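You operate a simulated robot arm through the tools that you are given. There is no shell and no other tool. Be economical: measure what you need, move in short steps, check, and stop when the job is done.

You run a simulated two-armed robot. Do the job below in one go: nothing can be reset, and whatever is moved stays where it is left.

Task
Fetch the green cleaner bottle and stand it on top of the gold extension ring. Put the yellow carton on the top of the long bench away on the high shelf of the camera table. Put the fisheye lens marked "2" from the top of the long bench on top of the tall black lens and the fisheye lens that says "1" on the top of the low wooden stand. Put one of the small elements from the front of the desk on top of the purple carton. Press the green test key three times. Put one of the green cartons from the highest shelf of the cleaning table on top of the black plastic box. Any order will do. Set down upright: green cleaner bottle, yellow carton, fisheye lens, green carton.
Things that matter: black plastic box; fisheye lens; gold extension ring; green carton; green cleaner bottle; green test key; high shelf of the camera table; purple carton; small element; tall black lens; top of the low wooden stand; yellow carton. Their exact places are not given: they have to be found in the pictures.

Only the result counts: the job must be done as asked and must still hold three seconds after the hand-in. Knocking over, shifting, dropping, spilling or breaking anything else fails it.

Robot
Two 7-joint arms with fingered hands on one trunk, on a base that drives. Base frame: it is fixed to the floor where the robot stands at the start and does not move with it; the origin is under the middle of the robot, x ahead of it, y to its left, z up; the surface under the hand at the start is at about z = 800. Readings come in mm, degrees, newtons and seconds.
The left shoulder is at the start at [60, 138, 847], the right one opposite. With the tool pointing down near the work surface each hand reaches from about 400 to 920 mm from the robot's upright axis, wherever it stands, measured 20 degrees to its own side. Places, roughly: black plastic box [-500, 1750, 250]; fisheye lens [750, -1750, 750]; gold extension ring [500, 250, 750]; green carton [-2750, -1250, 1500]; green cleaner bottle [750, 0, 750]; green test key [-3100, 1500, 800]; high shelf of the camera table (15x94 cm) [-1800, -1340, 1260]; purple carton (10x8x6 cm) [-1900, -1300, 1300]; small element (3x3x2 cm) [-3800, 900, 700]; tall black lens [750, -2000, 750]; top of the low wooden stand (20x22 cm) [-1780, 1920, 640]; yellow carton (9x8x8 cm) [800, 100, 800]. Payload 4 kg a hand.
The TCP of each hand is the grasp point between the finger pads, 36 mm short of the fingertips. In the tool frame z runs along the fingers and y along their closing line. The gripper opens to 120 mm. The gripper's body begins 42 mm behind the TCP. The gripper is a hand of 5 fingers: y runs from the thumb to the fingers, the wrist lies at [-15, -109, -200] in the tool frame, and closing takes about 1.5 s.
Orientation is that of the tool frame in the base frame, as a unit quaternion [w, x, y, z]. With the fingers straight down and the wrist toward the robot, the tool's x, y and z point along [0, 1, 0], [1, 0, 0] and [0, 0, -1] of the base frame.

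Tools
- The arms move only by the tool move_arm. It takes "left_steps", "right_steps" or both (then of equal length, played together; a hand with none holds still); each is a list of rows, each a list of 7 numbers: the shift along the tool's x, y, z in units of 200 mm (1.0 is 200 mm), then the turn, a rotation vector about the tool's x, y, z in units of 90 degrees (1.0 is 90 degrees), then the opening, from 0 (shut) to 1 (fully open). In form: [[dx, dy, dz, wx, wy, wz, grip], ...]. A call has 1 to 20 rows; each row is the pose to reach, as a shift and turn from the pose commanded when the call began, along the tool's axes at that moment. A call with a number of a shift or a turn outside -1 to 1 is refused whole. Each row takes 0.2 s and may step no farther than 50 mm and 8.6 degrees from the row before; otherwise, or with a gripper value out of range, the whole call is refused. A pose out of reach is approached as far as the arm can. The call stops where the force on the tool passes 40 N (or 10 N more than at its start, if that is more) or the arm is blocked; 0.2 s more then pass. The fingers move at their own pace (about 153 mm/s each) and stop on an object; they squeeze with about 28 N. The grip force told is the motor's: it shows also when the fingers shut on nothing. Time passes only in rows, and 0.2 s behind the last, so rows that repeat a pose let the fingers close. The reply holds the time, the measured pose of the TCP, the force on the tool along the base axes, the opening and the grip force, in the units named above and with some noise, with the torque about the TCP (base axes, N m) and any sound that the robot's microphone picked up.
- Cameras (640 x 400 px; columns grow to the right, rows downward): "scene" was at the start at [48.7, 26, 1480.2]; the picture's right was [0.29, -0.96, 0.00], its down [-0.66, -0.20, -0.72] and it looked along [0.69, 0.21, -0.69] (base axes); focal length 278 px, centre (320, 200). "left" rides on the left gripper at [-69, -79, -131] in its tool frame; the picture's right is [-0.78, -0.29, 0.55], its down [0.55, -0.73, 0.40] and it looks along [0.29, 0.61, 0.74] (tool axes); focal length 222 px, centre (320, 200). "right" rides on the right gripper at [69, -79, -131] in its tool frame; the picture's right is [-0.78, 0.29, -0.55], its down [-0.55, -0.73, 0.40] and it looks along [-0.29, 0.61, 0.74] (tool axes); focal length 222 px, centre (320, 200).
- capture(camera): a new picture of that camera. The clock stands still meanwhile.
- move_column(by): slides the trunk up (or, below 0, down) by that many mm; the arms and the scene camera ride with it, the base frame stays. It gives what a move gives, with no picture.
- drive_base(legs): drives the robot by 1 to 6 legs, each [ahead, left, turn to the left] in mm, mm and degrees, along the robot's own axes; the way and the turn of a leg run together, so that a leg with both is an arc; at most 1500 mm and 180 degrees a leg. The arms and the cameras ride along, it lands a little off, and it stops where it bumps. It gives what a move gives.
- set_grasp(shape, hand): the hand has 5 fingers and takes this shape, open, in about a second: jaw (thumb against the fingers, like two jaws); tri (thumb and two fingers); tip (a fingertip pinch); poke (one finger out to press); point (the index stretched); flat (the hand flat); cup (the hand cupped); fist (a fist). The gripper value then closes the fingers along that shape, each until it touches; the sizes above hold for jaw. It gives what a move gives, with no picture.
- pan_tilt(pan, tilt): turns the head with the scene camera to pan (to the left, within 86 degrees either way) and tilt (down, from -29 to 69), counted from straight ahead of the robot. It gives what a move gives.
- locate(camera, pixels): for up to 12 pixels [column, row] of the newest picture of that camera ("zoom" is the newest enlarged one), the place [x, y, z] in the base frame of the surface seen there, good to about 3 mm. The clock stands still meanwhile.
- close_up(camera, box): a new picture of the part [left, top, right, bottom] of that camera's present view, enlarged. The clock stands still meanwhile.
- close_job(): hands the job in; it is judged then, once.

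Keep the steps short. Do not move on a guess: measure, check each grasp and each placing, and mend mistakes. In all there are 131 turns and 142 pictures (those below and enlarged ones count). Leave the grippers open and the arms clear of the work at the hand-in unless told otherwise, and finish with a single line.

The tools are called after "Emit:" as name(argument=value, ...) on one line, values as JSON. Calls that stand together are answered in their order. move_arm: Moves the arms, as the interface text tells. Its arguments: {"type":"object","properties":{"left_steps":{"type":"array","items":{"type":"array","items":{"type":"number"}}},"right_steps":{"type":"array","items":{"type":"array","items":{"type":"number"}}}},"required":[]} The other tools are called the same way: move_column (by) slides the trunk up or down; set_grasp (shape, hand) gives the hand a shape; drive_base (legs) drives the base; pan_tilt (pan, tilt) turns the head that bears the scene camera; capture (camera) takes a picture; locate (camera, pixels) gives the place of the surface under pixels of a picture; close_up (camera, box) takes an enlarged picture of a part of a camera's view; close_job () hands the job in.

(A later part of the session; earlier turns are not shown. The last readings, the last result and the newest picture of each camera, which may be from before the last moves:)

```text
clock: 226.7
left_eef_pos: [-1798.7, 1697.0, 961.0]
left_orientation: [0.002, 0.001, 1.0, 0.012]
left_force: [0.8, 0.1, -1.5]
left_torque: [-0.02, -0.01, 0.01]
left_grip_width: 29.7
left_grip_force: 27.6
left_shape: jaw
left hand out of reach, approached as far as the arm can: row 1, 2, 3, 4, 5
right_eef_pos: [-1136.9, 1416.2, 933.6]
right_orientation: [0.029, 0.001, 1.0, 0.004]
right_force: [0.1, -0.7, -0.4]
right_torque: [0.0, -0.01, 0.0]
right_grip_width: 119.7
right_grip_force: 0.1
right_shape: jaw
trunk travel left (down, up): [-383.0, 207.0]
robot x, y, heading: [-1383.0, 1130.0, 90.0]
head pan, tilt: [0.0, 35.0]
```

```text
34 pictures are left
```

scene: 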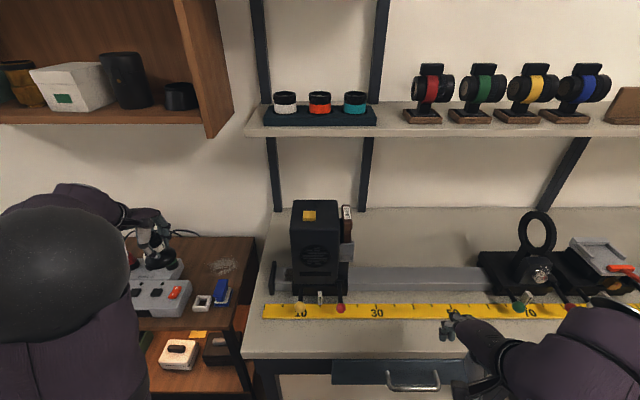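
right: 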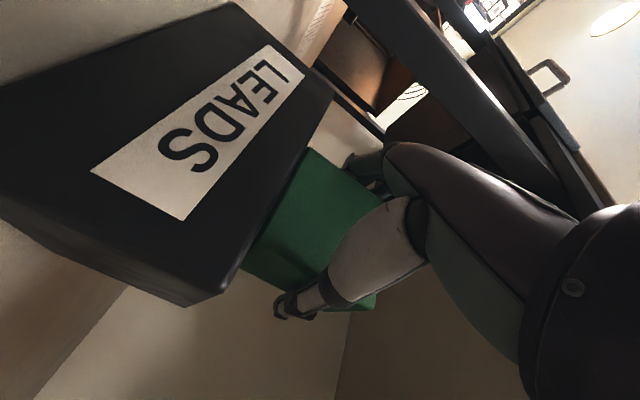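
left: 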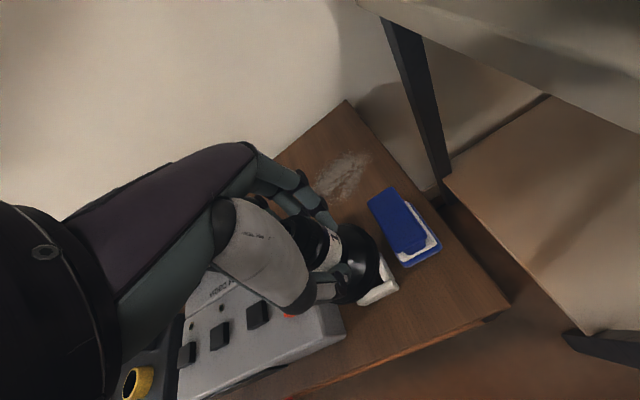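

Outward lateral is limited by wrist joints. The earlier success (lens "2") had the target ahead/inward and approached from a high-left pose; I'll reproduce that geometry: back/up, trunk lower, base left.

Emit:
move_arm(left_steps=[[0, -0.1, -0.15, 0, 0, 0, 0], [0, -0.2, -0.3, 0, 0, 0, 0], [0, -0.35, -0.45, 0, 0, 0, 0], [0, -0.45, -0.6, 0, 0, 0, 0], [0, -0.6, -0.7, 0, 0, 0, 0], [0, -0.6, -0.7, 0, 0, 0, 0]])

Emit:
move_column(by=-105)

Emit:
drive_base(legs=[[0, 265, 0]])

Emit:
move_arm(left_steps=[[-0.15, 0.15, 0, 0, 0, 0, 0], [-0.3, 0.3, 0, 0, 0, 0, 0], [-0.45, 0.45, 0, 0, 0, 0, 0], [-0.6, 0.6, 0, 0, 0, 0, 0], [-0.75, 0.75, 0, 0, 0, 0, 0], [-0.9, 0.9, 0, 0, 0, 0, 0], [-1, 1, 0, 0, 0, 0, 0], [-1, 1, 0, 0, 0, 0, 0]])

Emit:
capture(camera="scene")

```text
clock: 228.1
left_eef_pos: [-1797.5, 1575.4, 1098.9]
left_orientation: [0.003, 0.002, 1.0, 0.01]
left_force: [-0.2, 0.1, -2.0]
left_torque: [-0.02, 0.0, 0.03]
left_grip_width: 29.7
left_grip_force: 27.7
left_shape: jaw
right_eef_pos: [-1137.1, 1416.1, 934.4]
right_orientation: [0.029, 0.0, 1.0, 0.004]
right_force: [0.9, 0.0, -0.3]
right_torque: [0.01, 0.02, -0.02]
right_grip_width: 119.8
right_grip_force: 0.0
right_shape: jaw
trunk travel left (down, up): [-383.0, 207.0]
robot x, y, heading: [-1386.2, 1126.4, 90.1]
head pan, tilt: [0.0, 35.0]
```

```text
clock: 229.4
left_eef_pos: [-1797.1, 1576.5, 994.7]
left_orientation: [0.003, 0.001, 1.0, 0.008]
left_force: [0.5, -0.1, -1.9]
left_torque: [0.0, 0.0, -0.02]
left_grip_width: 29.6
left_grip_force: 28.0
left_shape: jaw
right_eef_pos: [-1136.6, 1416.8, 830.0]
right_orientation: [0.03, 0.001, 1.0, 0.004]
right_force: [-0.3, -0.2, 0.1]
right_torque: [-0.01, 0.02, 0.02]
right_grip_width: 119.7
right_grip_force: 0.1
right_shape: jaw
trunk travel left (down, up): [-278.0, 312.0]
robot x, y, heading: [-1388.6, 1129.5, 90.2]
head pan, tilt: [0.0, 35.0]
```

```text
clock: 231.3
left_eef_pos: [-2057.2, 1575.7, 994.3]
left_orientation: [0.004, 0.0, 1.0, 0.009]
left_force: [-1.2, 0.6, -1.8]
left_torque: [-0.01, -0.04, 0.01]
left_grip_width: 29.7
left_grip_force: 28.2
left_shape: jaw
right_eef_pos: [-1397.7, 1416.7, 828.0]
right_orientation: [0.029, 0.0, 1.0, 0.004]
right_force: [0.7, 0.8, -0.4]
right_torque: [-0.01, 0.01, -0.03]
right_grip_width: 119.8
right_grip_force: 0.0
right_shape: jaw
trunk travel left (down, up): [-278.0, 312.0]
robot x, y, heading: [-1644.1, 1129.7, 90.1]
head pan, tilt: [0.0, 35.0]
```

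```text
clock: 233.1
left_eef_pos: [-1854.6, 1777.4, 999.0]
left_orientation: [0.004, 0.0, 1.0, 0.009]
left_force: [-0.4, 0.2, -2.5]
left_torque: [-0.02, 0.01, 0.0]
left_grip_width: 29.3
left_grip_force: 28.5
left_shape: jaw
right_eef_pos: [-1397.9, 1417.2, 829.8]
right_orientation: [0.029, 0.0, 1.0, 0.003]
right_force: [-0.1, 1.0, -1.3]
right_torque: [0.0, 0.02, 0.01]
right_grip_width: 119.9
right_grip_force: 0.0
right_shape: jaw
trunk travel left (down, up): [-278.0, 312.0]
robot x, y, heading: [-1645.5, 1125.3, 90.1]
head pan, tilt: [0.0, 35.0]
```

```text
33 pictures are left
```

scene: 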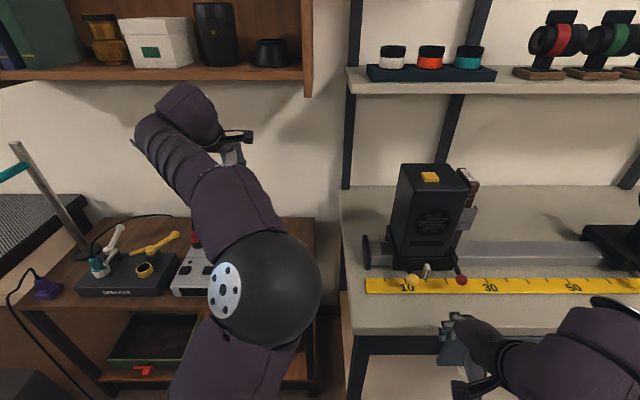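

Emit:
move_arm(left_steps=[[-0.08, 0.08, 0.15, 0, 0, 0, 0], [-0.16, 0.16, 0.3, 0, 0, 0, 0], [-0.24, 0.24, 0.45, 0, 0, 0, 0], [-0.32, 0.32, 0.55, 0, 0, 0, 0], [-0.34, 0.45, 0.65, 0, 0, 0, 0], [-0.34, 0.55, 0.8, 0, 0, 0, 0], [-0.34, 0.65, 0.9, 0, 0, 0, 0], [-0.34, 0.65, 0.9, 0, 0, 0, 0]])

```text
clock: 234.9
left_eef_pos: [-1773.5, 1886.3, 829.8]
left_orientation: [0.003, 0.0, 1.0, 0.01]
left_force: [-0.3, -0.3, -1.8]
left_torque: [0.0, 0.0, 0.0]
left_grip_width: 29.5
left_grip_force: 28.2
left_shape: jaw
left hand out of reach, approached as far as the arm can: row 6, 7, 8
right_eef_pos: [-1397.0, 1416.2, 828.2]
right_orientation: [0.027, 0.0, 1.0, 0.003]
right_force: [-0.5, 0.0, -1.6]
right_torque: [0.01, 0.0, -0.01]
right_grip_width: 119.9
right_grip_force: 0.1
right_shape: jaw
trunk travel left (down, up): [-278.0, 312.0]
robot x, y, heading: [-1644.2, 1133.0, 90.1]
head pan, tilt: [0.0, 35.0]
```

Now at (−1774,1886), a free spot. Raising the right hand to keep it clear, then lowering with the trunk.

Emit:
move_arm(right_steps=[[0, 0, -0.2, 0, 0, 0, 1], [0, 0, -0.4, 0, 0, 0, 1], [0, 0, -0.6, 0, 0, 0, 1], [0, 0, -0.8, 0, 0, 0, 1], [0, 0, -0.9, 0, 0, 0, 1]])

Emit:
move_column(by=-85)

Emit:
capture(camera="left")

Emit:
capture(camera="scene")

```text
clock: 236.1
left_eef_pos: [-1774.1, 1887.2, 830.9]
left_orientation: [0.003, 0.0, 1.0, 0.01]
left_force: [0.5, -0.5, -2.4]
left_torque: [-0.02, 0.0, -0.04]
left_grip_width: 29.3
left_grip_force: 27.9
left_shape: jaw
right_eef_pos: [-1409.3, 1413.6, 1006.5]
right_orientation: [0.028, -0.001, 1.0, 0.003]
right_force: [-0.8, -0.9, -0.3]
right_torque: [-0.01, -0.02, 0.03]
right_grip_width: 120.0
right_grip_force: 0.0
right_shape: jaw
trunk travel left (down, up): [-278.0, 312.0]
robot x, y, heading: [-1646.8, 1130.2, 89.8]
head pan, tilt: [0.0, 35.0]
```

```text
clock: 237.3
left_eef_pos: [-1773.3, 1886.0, 746.6]
left_orientation: [0.002, -0.001, 1.0, 0.01]
left_force: [0.2, -0.4, -1.9]
left_torque: [-0.01, -0.03, -0.01]
left_grip_width: 29.6
left_grip_force: 27.9
left_shape: jaw
right_eef_pos: [-1409.6, 1413.5, 921.6]
right_orientation: [0.029, 0.0, 1.0, 0.004]
right_force: [-0.8, 0.1, 0.2]
right_torque: [-0.03, -0.01, 0.04]
right_grip_width: 120.0
right_grip_force: 0.1
right_shape: jaw
trunk travel left (down, up): [-193.0, 397.0]
robot x, y, heading: [-1646.0, 1125.5, 90.1]
head pan, tilt: [0.0, 35.0]
```

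```text
32 pictures are left
```

left: 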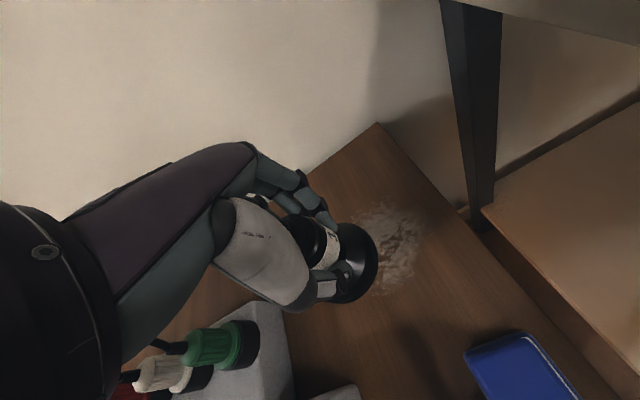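

```text
31 pictures are left
```

scene: 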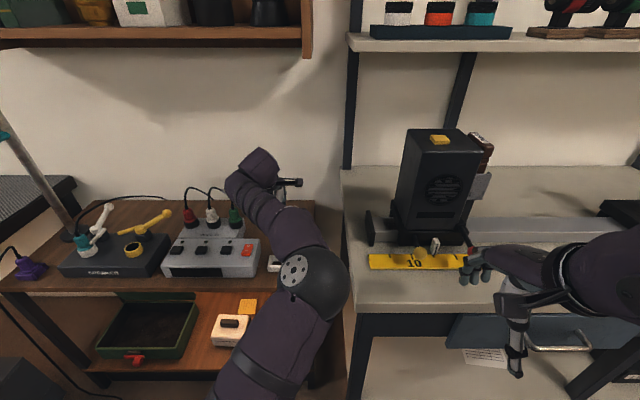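

Emit:
locate(camera="scene", pixels=[[315, 275], [340, 300], [300, 310], [275, 245]])

Emit:
locate(camera="left", pixels=[[352, 298], [375, 262], [362, 232], [358, 270], [330, 300], [400, 240], [325, 245]])

Emit:
close_up(camera="left", box=[260, 170, 420, 330])

```text
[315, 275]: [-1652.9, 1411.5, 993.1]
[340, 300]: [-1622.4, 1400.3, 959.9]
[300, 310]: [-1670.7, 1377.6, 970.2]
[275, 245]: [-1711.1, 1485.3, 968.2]
```

```text
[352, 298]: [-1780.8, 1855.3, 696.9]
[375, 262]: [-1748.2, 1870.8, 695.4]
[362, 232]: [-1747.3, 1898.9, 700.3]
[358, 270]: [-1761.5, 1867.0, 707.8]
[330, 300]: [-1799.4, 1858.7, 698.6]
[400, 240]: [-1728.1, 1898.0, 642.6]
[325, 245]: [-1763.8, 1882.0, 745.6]
```

```text
2.50 times, centred on (340, 250) of left
```

zoom: 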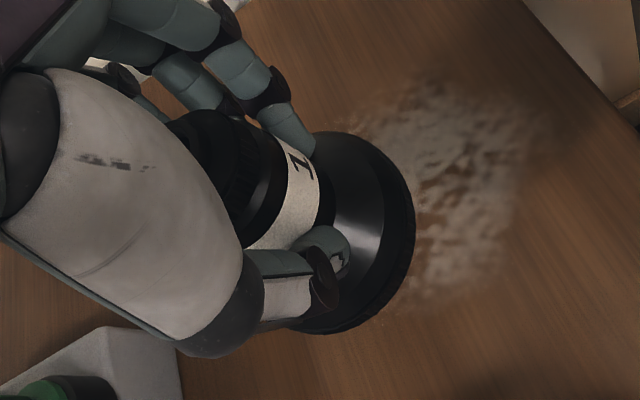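

Lens rim is level (z≈697), so its bottom is ≈683. Lowering the trunk 36 mm, then in small steps.

Emit:
move_column(by=-36)

Emit:
move_column(by=-3)

Emit:
move_column(by=-2)

```text
clock: 238.1
left_eef_pos: [-1774.4, 1887.0, 709.8]
left_orientation: [0.002, 0.0, 1.0, 0.009]
left_force: [0.0, 0.4, -1.3]
left_torque: [0.0, -0.04, -0.01]
left_grip_width: 29.3
left_grip_force: 28.1
left_shape: jaw
right_eef_pos: [-1408.1, 1413.6, 885.6]
right_orientation: [0.029, 0.0, 1.0, 0.003]
right_force: [-0.4, -1.0, 0.7]
right_torque: [0.01, 0.0, 0.04]
right_grip_width: 119.8
right_grip_force: 0.1
right_shape: jaw
trunk travel left (down, up): [-157.0, 433.0]
robot x, y, heading: [-1644.6, 1127.0, 89.9]
head pan, tilt: [0.0, 35.0]
```

```text
clock: 238.6
left_eef_pos: [-1773.1, 1886.5, 707.1]
left_orientation: [0.003, 0.0, 1.0, 0.01]
left_force: [0.0, -0.1, -1.9]
left_torque: [-0.02, -0.02, -0.05]
left_grip_width: 29.5
left_grip_force: 27.9
left_shape: jaw
right_eef_pos: [-1409.3, 1413.0, 882.9]
right_orientation: [0.029, 0.001, 1.0, 0.003]
right_force: [0.6, 0.9, -0.5]
right_torque: [0.02, 0.01, 0.02]
right_grip_width: 120.0
right_grip_force: 0.1
right_shape: jaw
trunk travel left (down, up): [-154.0, 436.0]
robot x, y, heading: [-1644.0, 1132.1, 90.3]
head pan, tilt: [0.0, 35.0]
```

```text
clock: 239.2
left_eef_pos: [-1774.1, 1885.5, 704.8]
left_orientation: [0.003, 0.0, 1.0, 0.009]
left_force: [0.3, -0.6, -2.2]
left_torque: [0.02, -0.02, -0.03]
left_grip_width: 29.4
left_grip_force: 27.6
left_shape: jaw
right_eef_pos: [-1408.8, 1413.1, 881.4]
right_orientation: [0.029, 0.0, 1.0, 0.004]
right_force: [1.0, 0.5, 0.8]
right_torque: [0.02, 0.01, 0.0]
right_grip_width: 119.7
right_grip_force: 0.0
right_shape: jaw
trunk travel left (down, up): [-152.0, 438.0]
robot x, y, heading: [-1646.2, 1126.5, 90.1]
head pan, tilt: [0.0, 35.0]
```

Emit:
move_column(by=-2)

Emit:
move_column(by=-2)

Emit:
locate(camera="left", pixels=[[400, 240]])

Emit:
close_up(camera="left", box=[260, 170, 420, 330])

```text
clock: 239.7
left_eef_pos: [-1773.4, 1886.4, 703.1]
left_orientation: [0.002, -0.001, 1.0, 0.009]
left_force: [0.0, -0.2, -2.8]
left_torque: [-0.02, 0.02, 0.02]
left_grip_width: 29.4
left_grip_force: 28.5
left_shape: jaw
right_eef_pos: [-1409.2, 1412.9, 878.5]
right_orientation: [0.029, 0.0, 1.0, 0.004]
right_force: [-0.6, 0.7, 1.1]
right_torque: [-0.01, 0.0, -0.02]
right_grip_width: 119.9
right_grip_force: 0.0
right_shape: jaw
trunk travel left (down, up): [-150.0, 440.0]
robot x, y, heading: [-1645.8, 1132.9, 90.1]
head pan, tilt: [0.0, 35.0]
```

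```text
clock: 240.2
left_eef_pos: [-1774.6, 1886.9, 703.3]
left_orientation: [0.003, 0.0, 1.0, 0.01]
left_force: [0.9, -0.8, 2.7]
left_torque: [0.11, 0.07, -0.03]
left_grip_width: 29.5
left_grip_force: 28.4
left_shape: jaw
right_eef_pos: [-1409.7, 1413.0, 876.9]
right_orientation: [0.03, 0.0, 1.0, 0.003]
right_force: [-0.9, -0.7, -0.2]
right_torque: [0.0, 0.0, 0.02]
right_grip_width: 120.1
right_grip_force: 0.1
right_shape: jaw
trunk travel left (down, up): [-148.0, 442.0]
robot x, y, heading: [-1646.5, 1128.8, 89.9]
head pan, tilt: [0.0, 35.0]
```

```text
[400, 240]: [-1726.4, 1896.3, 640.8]
```

```text
2.50 times, centred on (340, 250) of left
```

zoom: 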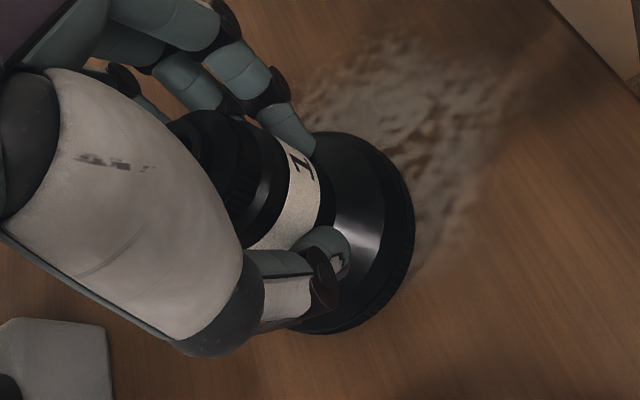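

Emit:
move_column(by=-2)

Emit:
move_arm(left_steps=[[0, 0, 0, 0, 0, 0, 0.2], [0, 0, 0, 0, 0, 0, 0.5], [0, 0, 0, 0, 0, 0, 0.8], [0, 0, 0, 0, 0, 0, 0.8], [0, 0, 0, 0, 0, 0, 0.8], [0, 0, 0, 0, 0, 0, 0.8]])

Emit:
close_up(camera="left", box=[260, 170, 420, 330])

Emit:
move_column(by=150)

Emit:
close_up(camera="left", box=[240, 170, 480, 350])

```text
clock: 240.7
left_eef_pos: [-1772.6, 1885.6, 702.6]
left_orientation: [0.003, 0.0, 1.0, 0.012]
left_force: [0.3, 0.2, 11.0]
left_torque: [0.36, 0.05, -0.02]
left_grip_width: 30.1
left_grip_force: 28.5
left_shape: jaw
right_eef_pos: [-1409.5, 1413.3, 875.4]
right_orientation: [0.028, 0.0, 1.0, 0.004]
right_force: [0.4, 0.9, 0.3]
right_torque: [0.03, -0.01, 0.0]
right_grip_width: 119.8
right_grip_force: 0.0
right_shape: jaw
trunk travel left (down, up): [-146.0, 444.0]
robot x, y, heading: [-1642.8, 1126.9, 90.1]
head pan, tilt: [0.0, 35.0]
```

```text
clock: 242.1
left_eef_pos: [-1773.0, 1886.7, 698.6]
left_orientation: [0.003, 0.0, 1.0, 0.009]
left_force: [0.0, 0.4, -0.7]
left_torque: [0.01, 0.02, -0.01]
left_grip_width: 95.7
left_grip_force: 0.0
left_shape: jaw
right_eef_pos: [-1409.2, 1413.8, 873.5]
right_orientation: [0.029, 0.0, 1.0, 0.004]
right_force: [0.3, 0.3, 0.1]
right_torque: [-0.01, 0.03, -0.01]
right_grip_width: 119.8
right_grip_force: 0.1
right_shape: jaw
trunk travel left (down, up): [-146.0, 444.0]
robot x, y, heading: [-1644.6, 1129.3, 90.0]
head pan, tilt: [0.0, 35.0]
```

```text
2.50 times, centred on (340, 250) of left
```

zoom: 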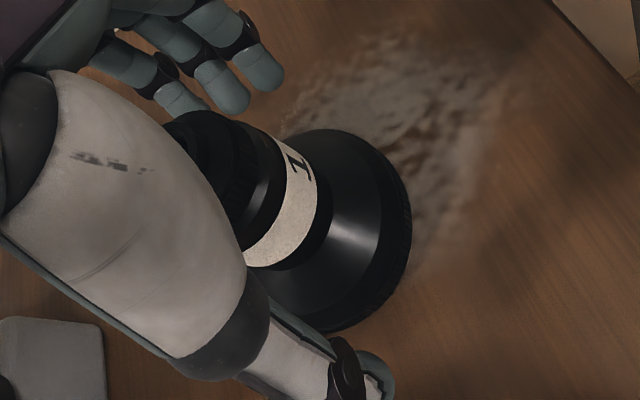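

```text
clock: 243.9
left_eef_pos: [-1773.8, 1887.6, 849.3]
left_orientation: [0.003, 0.0, 1.0, 0.009]
left_force: [0.4, -0.2, 0.0]
left_torque: [-0.02, -0.04, 0.01]
left_grip_width: 95.8
left_grip_force: 0.0
left_shape: jaw
right_eef_pos: [-1408.9, 1413.3, 1024.8]
right_orientation: [0.029, 0.001, 1.0, 0.004]
right_force: [-0.4, 0.6, 0.5]
right_torque: [-0.01, 0.01, 0.0]
right_grip_width: 120.0
right_grip_force: 0.1
right_shape: jaw
trunk travel left (down, up): [-296.0, 294.0]
robot x, y, heading: [-1649.6, 1126.6, 90.0]
head pan, tilt: [0.0, 35.0]
```

```text
2.22 times, centred on (360, 260) of left
```

zoom: 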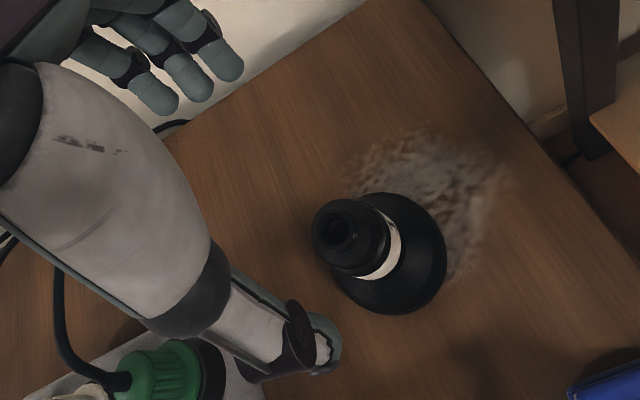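

Lens "1" stands upright on the stand. Backing away and driving west to look at the desk with the green key.

Emit:
drive_base(legs=[[-550, 0, 0], [0, 900, 0]])

Emit:
move_column(by=100)

Emit:
pan_tilt(pan=30, tilt=28)

Emit:
capture(camera="scene")

```text
clock: 251.3
left_eef_pos: [-2653.6, 1327.2, 849.3]
left_orientation: [0.002, -0.001, 1.0, 0.01]
left_force: [0.1, 0.4, -0.2]
left_torque: [-0.02, 0.0, 0.0]
left_grip_width: 95.8
left_grip_force: 0.0
left_shape: jaw
right_eef_pos: [-2286.2, 857.5, 1024.8]
right_orientation: [0.029, -0.003, 1.0, 0.003]
right_force: [0.8, 0.1, 0.1]
right_torque: [0.01, 0.03, 0.0]
right_grip_width: 119.8
right_grip_force: 0.0
right_shape: jaw
trunk travel left (down, up): [-296.0, 294.0]
robot x, y, heading: [-2520.8, 569.5, 90.4]
head pan, tilt: [0.0, 35.0]
```

```text
clock: 252.6
left_eef_pos: [-2653.8, 1328.1, 948.7]
left_orientation: [0.003, -0.003, 1.0, 0.011]
left_force: [-0.5, -0.1, 0.4]
left_torque: [-0.04, 0.01, 0.02]
left_grip_width: 95.8
left_grip_force: 0.1
left_shape: jaw
right_eef_pos: [-2286.6, 856.6, 1124.5]
right_orientation: [0.028, -0.003, 1.0, 0.005]
right_force: [0.1, 0.3, -0.1]
right_torque: [0.0, 0.0, 0.0]
right_grip_width: 120.1
right_grip_force: 0.2
right_shape: jaw
trunk travel left (down, up): [-396.0, 194.0]
robot x, y, heading: [-2520.0, 570.0, 90.5]
head pan, tilt: [0.0, 35.0]
```

```text
clock: 253.6
left_eef_pos: [-2652.7, 1327.7, 948.3]
left_orientation: [0.003, -0.002, 1.0, 0.01]
left_force: [-0.7, 0.4, 1.2]
left_torque: [0.0, 0.01, 0.02]
left_grip_width: 95.9
left_grip_force: 0.0
left_shape: jaw
right_eef_pos: [-2286.5, 856.8, 1123.3]
right_orientation: [0.029, -0.003, 1.0, 0.004]
right_force: [0.0, -0.2, 0.8]
right_torque: [0.03, -0.01, -0.01]
right_grip_width: 119.9
right_grip_force: 0.1
right_shape: jaw
trunk travel left (down, up): [-396.0, 194.0]
robot x, y, heading: [-2523.5, 568.3, 90.3]
head pan, tilt: [30.0, 28.0]
```

```text
26 pictures are left
```

scene: 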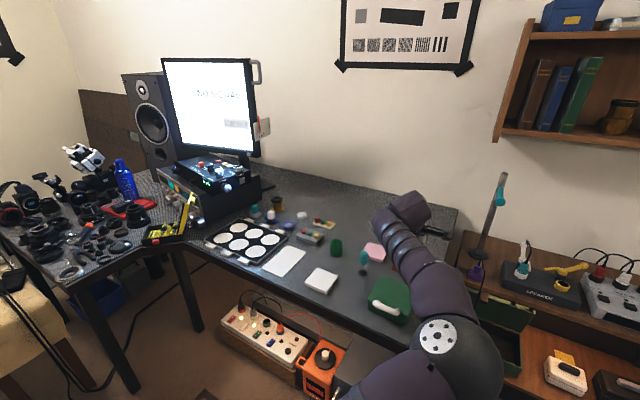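

Emit:
close_up(camera="scene", box=[140, 130, 360, 290])

Emit:
locate(camera="scene", pixels=[[337, 246], [312, 237], [225, 188], [200, 165], [277, 203], [390, 295], [323, 280], [240, 240], [70, 270], [100, 230], [0, 270], [190, 330]])

```text
2.50 times, centred on (250, 210) of scene
```

zoom: 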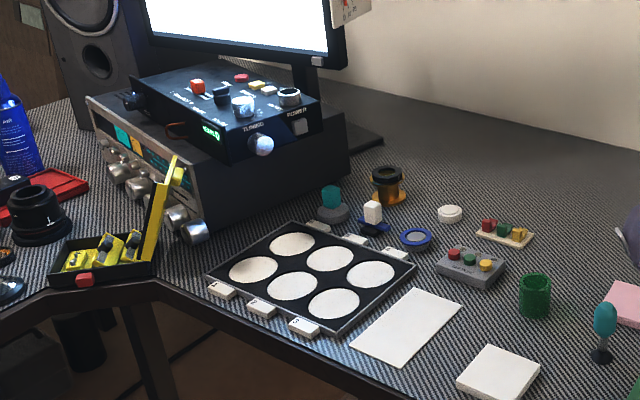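

```text
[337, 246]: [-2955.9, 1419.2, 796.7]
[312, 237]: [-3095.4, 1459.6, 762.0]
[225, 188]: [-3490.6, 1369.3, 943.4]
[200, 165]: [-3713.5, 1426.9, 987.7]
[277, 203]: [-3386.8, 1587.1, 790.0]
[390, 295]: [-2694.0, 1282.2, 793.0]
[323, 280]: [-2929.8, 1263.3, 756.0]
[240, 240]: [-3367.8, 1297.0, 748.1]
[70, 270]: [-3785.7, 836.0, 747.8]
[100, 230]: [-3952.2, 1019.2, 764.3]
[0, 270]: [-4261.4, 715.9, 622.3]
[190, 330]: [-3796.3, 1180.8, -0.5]
```

Emit:
close_up(camera="scene", box=[285, 205, 345, 255])

Emit:
locate(camera="zoom", pixels=[[170, 232], [230, 240], [280, 245], [205, 265], [285, 130], [320, 140], [340, 150], [320, 170]])

```text
8.00 times, centred on (315, 230) of scene
```

zoom: 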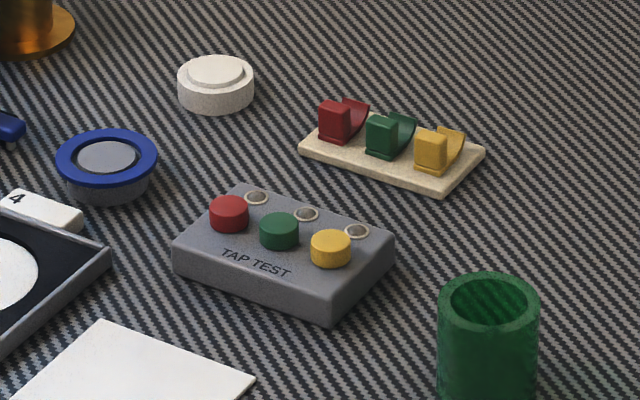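

```text
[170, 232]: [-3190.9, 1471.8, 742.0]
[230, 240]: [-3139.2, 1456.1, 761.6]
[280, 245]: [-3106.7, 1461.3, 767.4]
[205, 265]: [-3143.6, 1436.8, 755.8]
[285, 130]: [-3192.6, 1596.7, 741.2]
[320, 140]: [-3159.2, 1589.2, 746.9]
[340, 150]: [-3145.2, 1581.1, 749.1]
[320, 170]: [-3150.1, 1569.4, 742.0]
```

Emit:
locate(camera="zoom", pixels=[[278, 221], [265, 222], [292, 222], [278, 216], [278, 228], [229, 203], [330, 238], [306, 213], [180, 245], [327, 310], [390, 245], [245, 190]])

```text
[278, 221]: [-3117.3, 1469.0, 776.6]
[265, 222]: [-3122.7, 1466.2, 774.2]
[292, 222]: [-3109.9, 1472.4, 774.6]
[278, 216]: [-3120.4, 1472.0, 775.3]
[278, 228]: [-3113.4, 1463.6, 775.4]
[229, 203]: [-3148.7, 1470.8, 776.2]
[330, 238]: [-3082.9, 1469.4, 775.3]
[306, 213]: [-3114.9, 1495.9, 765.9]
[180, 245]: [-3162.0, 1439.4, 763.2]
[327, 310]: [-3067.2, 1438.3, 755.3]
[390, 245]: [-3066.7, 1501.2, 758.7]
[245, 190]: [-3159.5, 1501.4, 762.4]
```

Green key top at (−3117,1468.5,775.5) on the "TAP TEST" box. Checking the desk edges for where the base can stand, and the small elements.

Emit:
locate(camera="scene", pixels=[[68, 284], [125, 258], [180, 240], [230, 265], [330, 310], [300, 335], [325, 370], [20, 300], [230, 330], [345, 322], [30, 262], [300, 375]])

Emit:
close_up(camera="scene", box=[0, 150, 180, 290])

```text
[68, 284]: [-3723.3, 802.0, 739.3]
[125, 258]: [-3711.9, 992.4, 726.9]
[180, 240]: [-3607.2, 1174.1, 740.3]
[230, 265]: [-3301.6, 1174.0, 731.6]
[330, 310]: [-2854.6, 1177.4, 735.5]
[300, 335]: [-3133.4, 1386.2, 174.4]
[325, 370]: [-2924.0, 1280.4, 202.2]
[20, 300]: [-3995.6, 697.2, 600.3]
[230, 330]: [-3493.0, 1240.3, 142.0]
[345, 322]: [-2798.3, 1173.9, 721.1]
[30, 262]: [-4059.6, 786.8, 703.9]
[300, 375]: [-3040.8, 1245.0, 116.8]
```

```text
2.86 times, centred on (90, 220) of scene
```

zoom: 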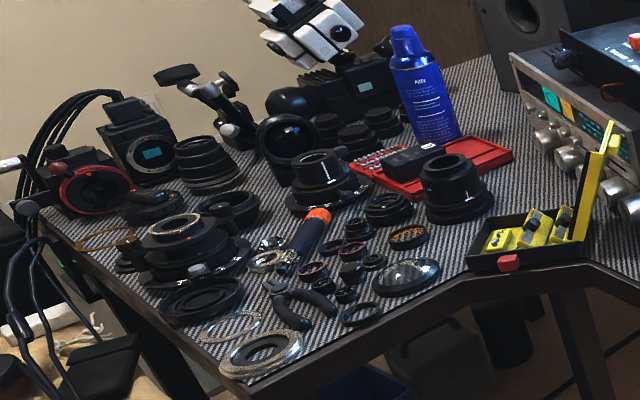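

Desk front y=1174, west wing edge x≈−3712. Tucking the left arm, shaping the right hand to poke, then driving to stand before the key.

Emit:
move_arm(left_steps=[[0, -0.2, 0, 0, 0, 0, 0.8], [0, -0.4, 0, 0, 0, 0, 0.8], [0.1, -0.6, 0, 0, 0, 0, 0.8], [0.2, -0.8, 0, 0, 0, 0, 0.8], [0.3, -1, 0, 0, 0, 0, 0.8]])

Emit:
move_arm(left_steps=[[0.15, -0.15, -0.1, 0, 0, 0, 0.8], [0.3, -0.3, -0.2, 0, 0, 0, 0.8], [0.45, -0.45, -0.3, 0, 0, 0, 0.8], [0.55, -0.6, -0.4, 0, 0, 0, 0.8], [0.6, -0.75, -0.5, 0, 0, 0, 0.8]])

Emit:
set_grasp(hand="right", shape="poke")

Emit:
drive_base(legs=[[0, 620, 0], [190, 0, 0]])

Emit:
capture(camera="right")

```text
clock: 254.8
left_eef_pos: [-2711.2, 1125.1, 943.9]
left_orientation: [0.003, -0.003, 1.0, 0.01]
left_force: [-0.1, 2.1, -0.2]
left_torque: [-0.01, 0.0, 0.0]
left_grip_width: 95.8
left_grip_force: 0.0
left_shape: jaw
right_eef_pos: [-2287.7, 856.7, 1124.5]
right_orientation: [0.029, -0.004, 1.0, 0.004]
right_force: [0.4, -0.4, 0.4]
right_torque: [0.01, 0.0, 0.03]
right_grip_width: 119.7
right_grip_force: 0.1
right_shape: jaw
trunk travel left (down, up): [-396.0, 194.0]
robot x, y, heading: [-2524.5, 566.2, 90.5]
head pan, tilt: [30.0, 28.0]
```

```text
clock: 256.0
left_eef_pos: [-2834.6, 973.8, 1041.6]
left_orientation: [0.003, -0.002, 1.0, 0.01]
left_force: [-0.5, 0.0, 0.7]
left_torque: [-0.01, 0.0, -0.01]
left_grip_width: 95.8
left_grip_force: 0.1
left_shape: jaw
right_eef_pos: [-2287.0, 856.4, 1125.0]
right_orientation: [0.027, -0.003, 1.0, 0.003]
right_force: [-0.2, -0.1, 0.0]
right_torque: [-0.01, 0.02, 0.0]
right_grip_width: 119.9
right_grip_force: 0.0
right_shape: jaw
trunk travel left (down, up): [-396.0, 194.0]
robot x, y, heading: [-2521.8, 569.4, 90.3]
head pan, tilt: [30.0, 28.0]
```

```text
clock: 256.9
left_eef_pos: [-2833.8, 973.7, 1040.4]
left_orientation: [0.003, -0.003, 1.0, 0.009]
left_force: [-0.3, 0.5, 0.4]
left_torque: [0.03, 0.02, -0.02]
left_grip_width: 96.0
left_grip_force: 0.1
left_shape: jaw
right_eef_pos: [-2286.3, 856.3, 1123.8]
right_orientation: [0.028, -0.003, 1.0, 0.004]
right_force: [-1.0, -0.5, 0.0]
right_torque: [-0.01, 0.01, 0.01]
right_grip_width: 0.0
right_grip_force: 0.1
right_shape: poke
trunk travel left (down, up): [-396.0, 194.0]
robot x, y, heading: [-2520.8, 572.5, 90.4]
head pan, tilt: [30.0, 28.0]
```

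```text
clock: 261.5
left_eef_pos: [-3461.8, 1151.6, 1040.9]
left_orientation: [0.003, -0.009, 1.0, 0.008]
left_force: [1.0, 0.5, 0.6]
left_torque: [-0.01, 0.02, 0.0]
left_grip_width: 95.7
left_grip_force: 0.1
left_shape: jaw
right_eef_pos: [-2913.3, 1040.6, 1125.4]
right_orientation: [0.029, -0.009, 1.0, 0.003]
right_force: [-0.3, -0.4, -0.3]
right_torque: [-0.04, 0.04, 0.03]
right_grip_width: 0.0
right_grip_force: 0.0
right_shape: poke
trunk travel left (down, up): [-396.0, 194.0]
robot x, y, heading: [-3143.4, 751.7, 91.2]
head pan, tilt: [30.0, 28.0]
```

```text
22 pictures are left
```

right: 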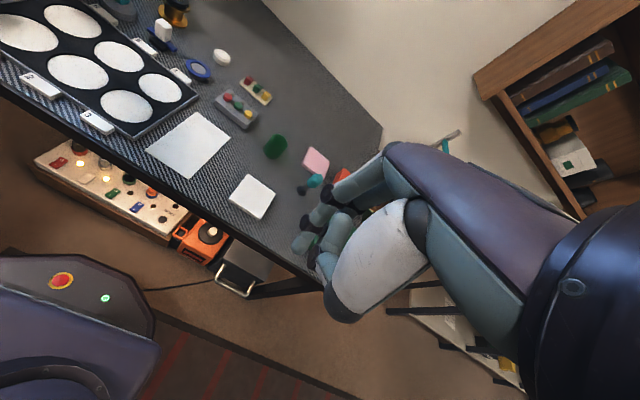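

Emit:
close_up(camera="right", box=[270, 160, 430, 300])

Emit:
locate(camera="right", pixels=[[300, 243], [312, 215], [305, 230], [330, 200], [318, 260], [335, 190], [325, 265], [345, 172]])

```text
2.86 times, centred on (350, 230) of right
```

zoom: 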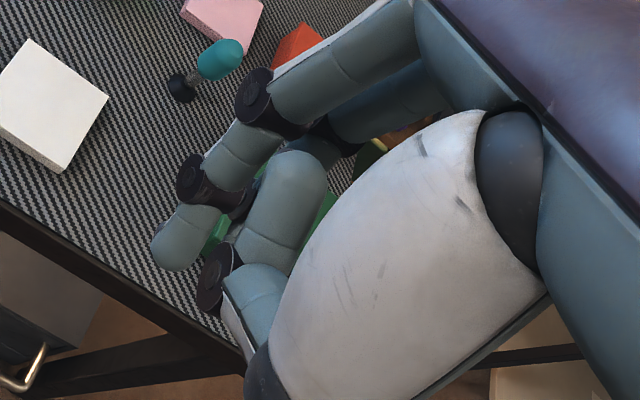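

```text
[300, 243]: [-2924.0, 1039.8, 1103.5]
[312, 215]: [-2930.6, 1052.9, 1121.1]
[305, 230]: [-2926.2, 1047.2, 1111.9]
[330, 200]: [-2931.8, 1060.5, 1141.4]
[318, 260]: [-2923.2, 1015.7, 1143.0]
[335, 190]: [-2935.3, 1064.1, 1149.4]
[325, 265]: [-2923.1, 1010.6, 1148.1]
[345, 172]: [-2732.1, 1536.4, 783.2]
```

Emit:
locate(camera="zoom", pixels=[[165, 262], [175, 266], [158, 245], [190, 262], [200, 250], [180, 235], [205, 215], [172, 225]])

```text
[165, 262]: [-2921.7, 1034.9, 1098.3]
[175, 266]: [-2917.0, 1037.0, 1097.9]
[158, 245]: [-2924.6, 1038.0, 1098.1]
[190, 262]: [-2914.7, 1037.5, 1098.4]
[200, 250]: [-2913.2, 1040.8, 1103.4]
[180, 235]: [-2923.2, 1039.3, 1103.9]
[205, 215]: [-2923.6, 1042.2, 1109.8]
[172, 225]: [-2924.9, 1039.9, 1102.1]
```

Fingertip is ≈33 mm below the TCP, x −4, y +1. Moving the right hand over the key.

Emit:
move_arm(right_steps=[[0.16, 0.16, 0, 0, 0, 0, 0], [0.32, 0.32, 0, 0, 0, 0, 0], [0.48, 0.48, 0, 0, 0, 0, 0], [0.64, 0.64, 0, 0, 0, 0, 0], [0.8, 0.8, 0, 0, 0, 0, 0], [0.95, 0.95, 0.05, 0, 0, 0, 0]])

Emit:
move_arm(right_steps=[[0, 0.2, 0.1, 0, 0, 0, 0], [0, 0.4, 0.2, 0, 0, 0, 0], [0, 0.6, 0.3, 0, 0, 0, 0], [0, 0.8, 0.45, 0, 0, 0, 0], [0, 1, 0.6, 0, 0, 0, 0], [0, 1, 0.6, 0, 0, 0, 0]])

```text
clock: 262.9
left_eef_pos: [-3462.6, 1151.1, 1039.6]
left_orientation: [0.003, -0.009, 1.0, 0.009]
left_force: [-0.2, -0.5, -0.2]
left_torque: [0.01, 0.01, 0.0]
left_grip_width: 95.7
left_grip_force: 0.0
left_shape: jaw
right_eef_pos: [-3105.0, 1226.1, 1105.1]
right_orientation: [0.029, -0.009, 1.0, 0.004]
right_force: [-0.5, -0.2, 0.5]
right_torque: [-0.04, 0.01, 0.0]
right_grip_width: 0.1
right_grip_force: 0.0
right_shape: poke
trunk travel left (down, up): [-396.0, 194.0]
robot x, y, heading: [-3145.1, 750.4, 91.0]
head pan, tilt: [30.0, 28.0]
```

```text
clock: 264.3
left_eef_pos: [-3461.6, 1151.2, 1040.4]
left_orientation: [0.002, -0.008, 1.0, 0.009]
left_force: [-0.2, -0.1, -0.2]
left_torque: [0.03, -0.02, -0.03]
left_grip_width: 95.9
left_grip_force: 0.0
left_shape: jaw
right_eef_pos: [-3104.1, 1429.8, 986.5]
right_orientation: [0.028, -0.009, 1.0, 0.005]
right_force: [-0.3, 0.2, 0.8]
right_torque: [-0.01, -0.01, 0.01]
right_grip_width: 0.1
right_grip_force: 0.1
right_shape: poke
trunk travel left (down, up): [-396.0, 194.0]
robot x, y, heading: [-3142.9, 750.9, 91.0]
head pan, tilt: [30.0, 28.0]
```

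Emit:
move_arm(right_steps=[[0.04, 0.1, 0.1, 0, 0, 0, 0], [0.085, 0.19, 0.25, 0, 0, 0, 0], [0.085, 0.19, 0.45, 0, 0, 0, 0], [0.085, 0.19, 0.65, 0, 0, 0, 0], [0.085, 0.19, 0.75, 0, 0, 0, 0], [0.085, 0.19, 0.75, 0, 0, 0, 0]])

Emit:
close_up(camera="right", box=[230, 180, 390, 320])

```text
clock: 265.7
left_eef_pos: [-3462.5, 1152.1, 1039.5]
left_orientation: [0.002, -0.009, 1.0, 0.01]
left_force: [-0.9, 0.0, 0.2]
left_torque: [0.02, 0.02, 0.0]
left_grip_width: 95.7
left_grip_force: 0.1
left_shape: jaw
right_eef_pos: [-3112.7, 1467.7, 836.0]
right_orientation: [0.028, -0.009, 1.0, 0.004]
right_force: [-0.7, 0.2, -0.2]
right_torque: [0.0, -0.03, 0.0]
right_grip_width: 0.1
right_grip_force: 0.0
right_shape: poke
trunk travel left (down, up): [-396.0, 194.0]
robot x, y, heading: [-3149.7, 749.3, 91.2]
head pan, tilt: [30.0, 28.0]
```

```text
2.86 times, centred on (310, 250) of right
```

zoom: 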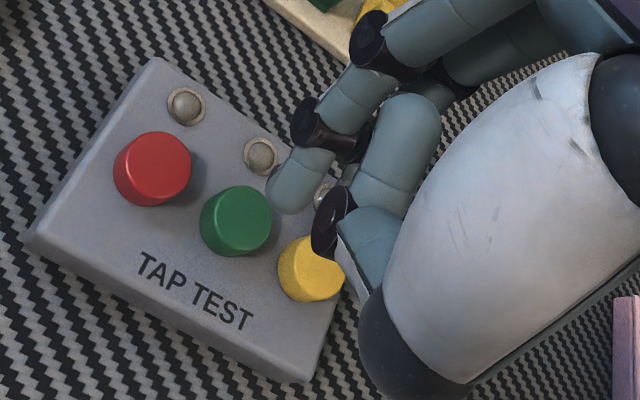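

Emit:
locate(camera="zoom", pixels=[[238, 212], [225, 215], [250, 212], [238, 198], [238, 228], [283, 208], [275, 195], [300, 205], [295, 185], [315, 275]])

```text
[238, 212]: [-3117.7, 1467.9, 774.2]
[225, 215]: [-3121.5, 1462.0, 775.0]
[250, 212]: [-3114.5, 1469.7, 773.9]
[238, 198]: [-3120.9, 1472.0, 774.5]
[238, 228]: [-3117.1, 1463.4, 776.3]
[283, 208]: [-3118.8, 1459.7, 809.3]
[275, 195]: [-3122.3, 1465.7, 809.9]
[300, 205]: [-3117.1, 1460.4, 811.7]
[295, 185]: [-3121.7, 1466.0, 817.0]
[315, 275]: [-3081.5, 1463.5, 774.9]
```

Tip is centred over the green key. First press, descending ~31 mm gently.

Emit:
move_arm(right_steps=[[0.01, 0, 0.06, 0, 0, 0, 0], [0.01, 0, 0.11, 0, 0, 0, 0], [0.015, 0, 0.13, 0, 0, 0, 0], [0.015, 0, 0.145, 0, 0, 0, 0], [0.015, 0, 0.155, 0, 0, 0, 0]])

```text
clock: 266.9
left_eef_pos: [-3461.2, 1151.2, 1040.8]
left_orientation: [0.002, -0.008, 1.0, 0.01]
left_force: [-0.9, -0.2, 0.2]
left_torque: [0.0, -0.02, -0.02]
left_grip_width: 95.9
left_grip_force: 0.0
left_shape: jaw
right_eef_pos: [-3112.3, 1468.1, 806.5]
right_orientation: [0.028, -0.009, 1.0, 0.005]
right_force: [-0.3, -0.6, 6.4]
right_torque: [-0.01, 0.07, -0.04]
right_grip_width: 0.2
right_grip_force: 0.1
right_shape: poke
trunk travel left (down, up): [-396.0, 194.0]
robot x, y, heading: [-3142.7, 750.5, 91.4]
head pan, tilt: [30.0, 28.0]
heard: click
```

Click – press 1. Now release fully and press again, once per call.

Emit:
move_arm(right_steps=[[0, 0, -0.06, 0, 0, 0, 0], [0, 0, -0.08, 0, 0, 0, 0], [0, 0, -0.08, 0, 0, 0, 0]])

Emit:
move_arm(right_steps=[[0, 0, 0.04, 0, 0, 0, 0], [0, 0, 0.06, 0, 0, 0, 0], [0, 0, 0.07, 0, 0, 0, 0], [0, 0, 0.08, 0, 0, 0, 0]])

```text
clock: 267.7
left_eef_pos: [-3461.5, 1150.7, 1040.7]
left_orientation: [0.003, -0.01, 1.0, 0.01]
left_force: [0.4, -0.1, -0.3]
left_torque: [0.02, -0.01, 0.05]
left_grip_width: 95.6
left_grip_force: 0.0
left_shape: jaw
right_eef_pos: [-3113.2, 1466.9, 822.1]
right_orientation: [0.027, -0.009, 1.0, 0.003]
right_force: [0.4, 0.8, -0.5]
right_torque: [0.0, 0.0, -0.01]
right_grip_width: 0.0
right_grip_force: 0.0
right_shape: poke
trunk travel left (down, up): [-396.0, 194.0]
robot x, y, heading: [-3143.5, 748.9, 91.2]
head pan, tilt: [30.0, 28.0]
```

```text
clock: 268.7
left_eef_pos: [-3462.2, 1150.5, 1040.2]
left_orientation: [0.002, -0.008, 1.0, 0.009]
left_force: [-0.1, 0.2, -0.3]
left_torque: [0.01, 0.0, -0.01]
left_grip_width: 95.7
left_grip_force: 0.1
left_shape: jaw
right_eef_pos: [-3113.2, 1467.6, 806.7]
right_orientation: [0.028, -0.008, 1.0, 0.005]
right_force: [-0.2, 1.9, 6.1]
right_torque: [0.06, 0.08, -0.02]
right_grip_width: 0.1
right_grip_force: 0.0
right_shape: poke
trunk travel left (down, up): [-396.0, 194.0]
robot x, y, heading: [-3145.0, 754.4, 90.9]
head pan, tilt: [30.0, 28.0]
heard: click
```

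Press 2 heard. Third press, then rising well clear.

Emit:
move_arm(right_steps=[[0, 0, -0.06, 0, 0, 0, 0], [0, 0, -0.08, 0, 0, 0, 0], [0, 0, -0.08, 0, 0, 0, 0]])

Emit:
move_arm(right_steps=[[0, 0, 0.04, 0, 0, 0, 0], [0, 0, 0.06, 0, 0, 0, 0], [0, 0, 0.07, 0, 0, 0, 0], [0, 0, 0.08, 0, 0, 0, 0]])

Emit:
move_arm(right_steps=[[0, 0, -0.15, 0, 0, 0, 0], [0, 0, -0.35, 0, 0, 0, 0], [0, 0, -0.55, 0, 0, 0, 0], [0, 0, -0.75, 0, 0, 0, 0], [0, -0.15, -0.9, 0, 0, 0, 0], [0, -0.35, -1, 0, 0, 0, 0], [0, -0.55, -1, 0, 0, 0, 0], [0, -0.75, -1, 0, 0, 0, 0], [0, -1, -1, 0, 0, 0, 0]])

Emit:
set_grasp(hand="right", shape="jaw")

```text
clock: 269.5
left_eef_pos: [-3462.4, 1150.8, 1039.6]
left_orientation: [0.002, -0.009, 1.0, 0.011]
left_force: [0.6, 0.3, -0.3]
left_torque: [0.03, 0.0, 0.02]
left_grip_width: 95.9
left_grip_force: 0.0
left_shape: jaw
right_eef_pos: [-3113.7, 1466.2, 820.1]
right_orientation: [0.028, -0.009, 1.0, 0.003]
right_force: [0.7, 0.5, 0.1]
right_torque: [0.0, 0.04, 0.01]
right_grip_width: 0.0
right_grip_force: 0.1
right_shape: poke
trunk travel left (down, up): [-396.0, 194.0]
robot x, y, heading: [-3147.0, 753.5, 90.9]
head pan, tilt: [30.0, 28.0]
```

```text
clock: 270.5
left_eef_pos: [-3461.9, 1150.9, 1041.1]
left_orientation: [0.003, -0.008, 1.0, 0.009]
left_force: [0.3, -0.1, -0.5]
left_torque: [-0.01, -0.04, -0.01]
left_grip_width: 95.8
left_grip_force: 0.1
left_shape: jaw
right_eef_pos: [-3112.8, 1467.1, 806.5]
right_orientation: [0.028, -0.009, 1.0, 0.006]
right_force: [-1.2, -0.4, 9.1]
right_torque: [0.01, 0.08, -0.02]
right_grip_width: 0.0
right_grip_force: 0.0
right_shape: poke
trunk travel left (down, up): [-396.0, 194.0]
robot x, y, heading: [-3145.1, 749.1, 91.0]
head pan, tilt: [30.0, 28.0]
heard: click
```

```text
clock: 272.5
left_eef_pos: [-3461.2, 1149.0, 1040.4]
left_orientation: [0.002, -0.009, 1.0, 0.01]
left_force: [-0.2, -0.9, 0.5]
left_torque: [0.01, -0.01, 0.0]
left_grip_width: 95.4
left_grip_force: 0.1
left_shape: jaw
right_eef_pos: [-3118.3, 1263.6, 1005.0]
right_orientation: [0.028, -0.008, 1.0, 0.003]
right_force: [-0.6, -0.2, -0.5]
right_torque: [0.04, 0.02, 0.0]
right_grip_width: 0.0
right_grip_force: 0.0
right_shape: poke
trunk travel left (down, up): [-396.0, 194.0]
robot x, y, heading: [-3146.5, 749.4, 91.0]
head pan, tilt: [30.0, 28.0]
```

```text
clock: 273.4
left_eef_pos: [-3462.1, 1150.3, 1039.8]
left_orientation: [0.003, -0.008, 1.0, 0.009]
left_force: [-0.4, -0.3, -0.7]
left_torque: [-0.01, 0.0, 0.04]
left_grip_width: 95.7
left_grip_force: 0.0
left_shape: jaw
right_eef_pos: [-3118.2, 1262.9, 1004.3]
right_orientation: [0.029, -0.008, 1.0, 0.004]
right_force: [-0.1, 0.6, 0.0]
right_torque: [0.02, 0.0, 0.01]
right_grip_width: 120.0
right_grip_force: 0.0
right_shape: jaw
trunk travel left (down, up): [-396.0, 194.0]
robot x, y, heading: [-3145.8, 747.4, 91.1]
head pan, tilt: [30.0, 28.0]
```

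Three clicks heard. Backing off, turning left to face the west wing of the desk, and looking at the small elements.

Emit:
drive_base(legs=[[-230, 0, 0], [0, 0, 89], [120, -200, 0]])

Emit:
pan_tilt(pan=-8, tilt=48)

Emit:
capture(camera="scene")

```text
clock: 280.2
left_eef_pos: [-3668.5, 413.5, 1040.7]
left_orientation: [-0.004, -0.704, 0.71, 0.007]
left_force: [-0.1, 0.6, 0.9]
left_torque: [0.04, 0.01, 0.0]
left_grip_width: 95.8
left_grip_force: 0.1
left_shape: jaw
right_eef_pos: [-3773.9, 760.9, 1003.1]
right_orientation: [0.018, -0.705, 0.709, 0.022]
right_force: [0.8, -0.7, -0.1]
right_torque: [0.02, 0.01, 0.0]
right_grip_width: 119.8
right_grip_force: 0.0
right_shape: jaw
trunk travel left (down, up): [-396.0, 194.0]
robot x, y, heading: [-3259.9, 716.7, 179.7]
head pan, tilt: [30.0, 28.0]
```

```text
clock: 281.2
left_eef_pos: [-3667.9, 414.6, 1039.7]
left_orientation: [-0.005, -0.705, 0.71, 0.009]
left_force: [-0.1, -0.1, 0.7]
left_torque: [-0.01, -0.02, 0.01]
left_grip_width: 95.9
left_grip_force: 0.0
left_shape: jaw
right_eef_pos: [-3774.1, 759.6, 1005.0]
right_orientation: [0.019, -0.705, 0.709, 0.022]
right_force: [0.3, 0.8, -0.5]
right_torque: [-0.02, 0.0, 0.0]
right_grip_width: 120.0
right_grip_force: 0.1
right_shape: jaw
trunk travel left (down, up): [-396.0, 194.0]
robot x, y, heading: [-3259.3, 719.8, 179.7]
head pan, tilt: [-8.0, 48.0]
```

```text
19 pictures are left
```

scene: 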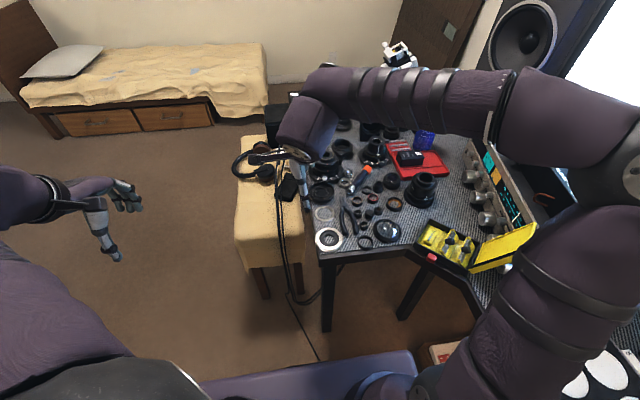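

Emit:
close_up(camera="scene", box=[320, 160, 440, 260])

```text
4.00 times, centred on (380, 210) of scene
```

zoom: 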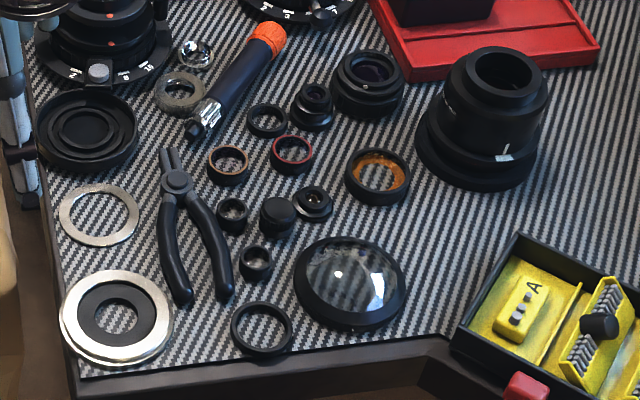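

Emit:
locate(camera="zoom", pixels=[[278, 207], [262, 212], [295, 212], [277, 235], [312, 192], [297, 205], [330, 205], [257, 250], [243, 258], [271, 258], [232, 200], [330, 235]])

```text
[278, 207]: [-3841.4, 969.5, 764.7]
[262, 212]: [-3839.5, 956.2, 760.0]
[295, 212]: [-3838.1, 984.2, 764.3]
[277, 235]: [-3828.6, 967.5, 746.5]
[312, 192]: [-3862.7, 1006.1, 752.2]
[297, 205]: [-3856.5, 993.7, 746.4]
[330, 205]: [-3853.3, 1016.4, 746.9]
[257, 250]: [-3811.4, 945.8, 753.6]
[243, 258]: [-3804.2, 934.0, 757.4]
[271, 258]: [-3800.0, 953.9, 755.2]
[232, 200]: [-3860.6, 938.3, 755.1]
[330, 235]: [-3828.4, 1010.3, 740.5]
```

Emit:
close_up(camera="scene", box=[356, 196, 404, 236])

```text
10.00 times, centred on (380, 216) of scene
```

zoom: 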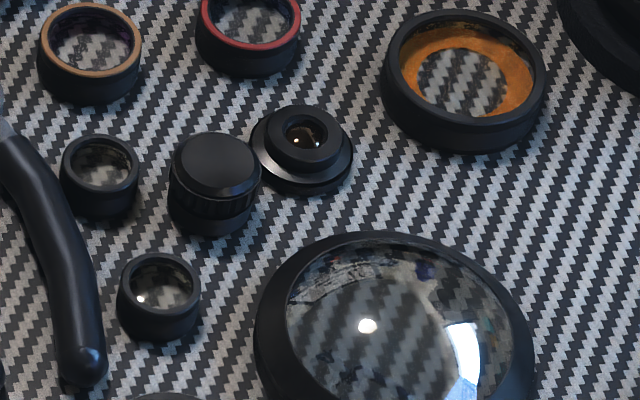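

Emit:
locate(camera="zoom", pixels=[[160, 257], [123, 285], [197, 285], [160, 313], [158, 338], [158, 290], [100, 138], [65, 165], [137, 165], [100, 192], [98, 215], [175, 225]])

```text
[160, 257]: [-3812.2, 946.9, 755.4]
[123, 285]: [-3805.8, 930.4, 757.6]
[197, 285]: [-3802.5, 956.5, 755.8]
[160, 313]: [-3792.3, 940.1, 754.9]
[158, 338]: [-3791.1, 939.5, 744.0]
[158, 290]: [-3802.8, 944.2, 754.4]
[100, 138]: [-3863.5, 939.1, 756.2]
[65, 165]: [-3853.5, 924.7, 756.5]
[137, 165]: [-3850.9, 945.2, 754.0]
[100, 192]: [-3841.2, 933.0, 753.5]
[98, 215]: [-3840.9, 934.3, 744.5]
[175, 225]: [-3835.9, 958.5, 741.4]
```

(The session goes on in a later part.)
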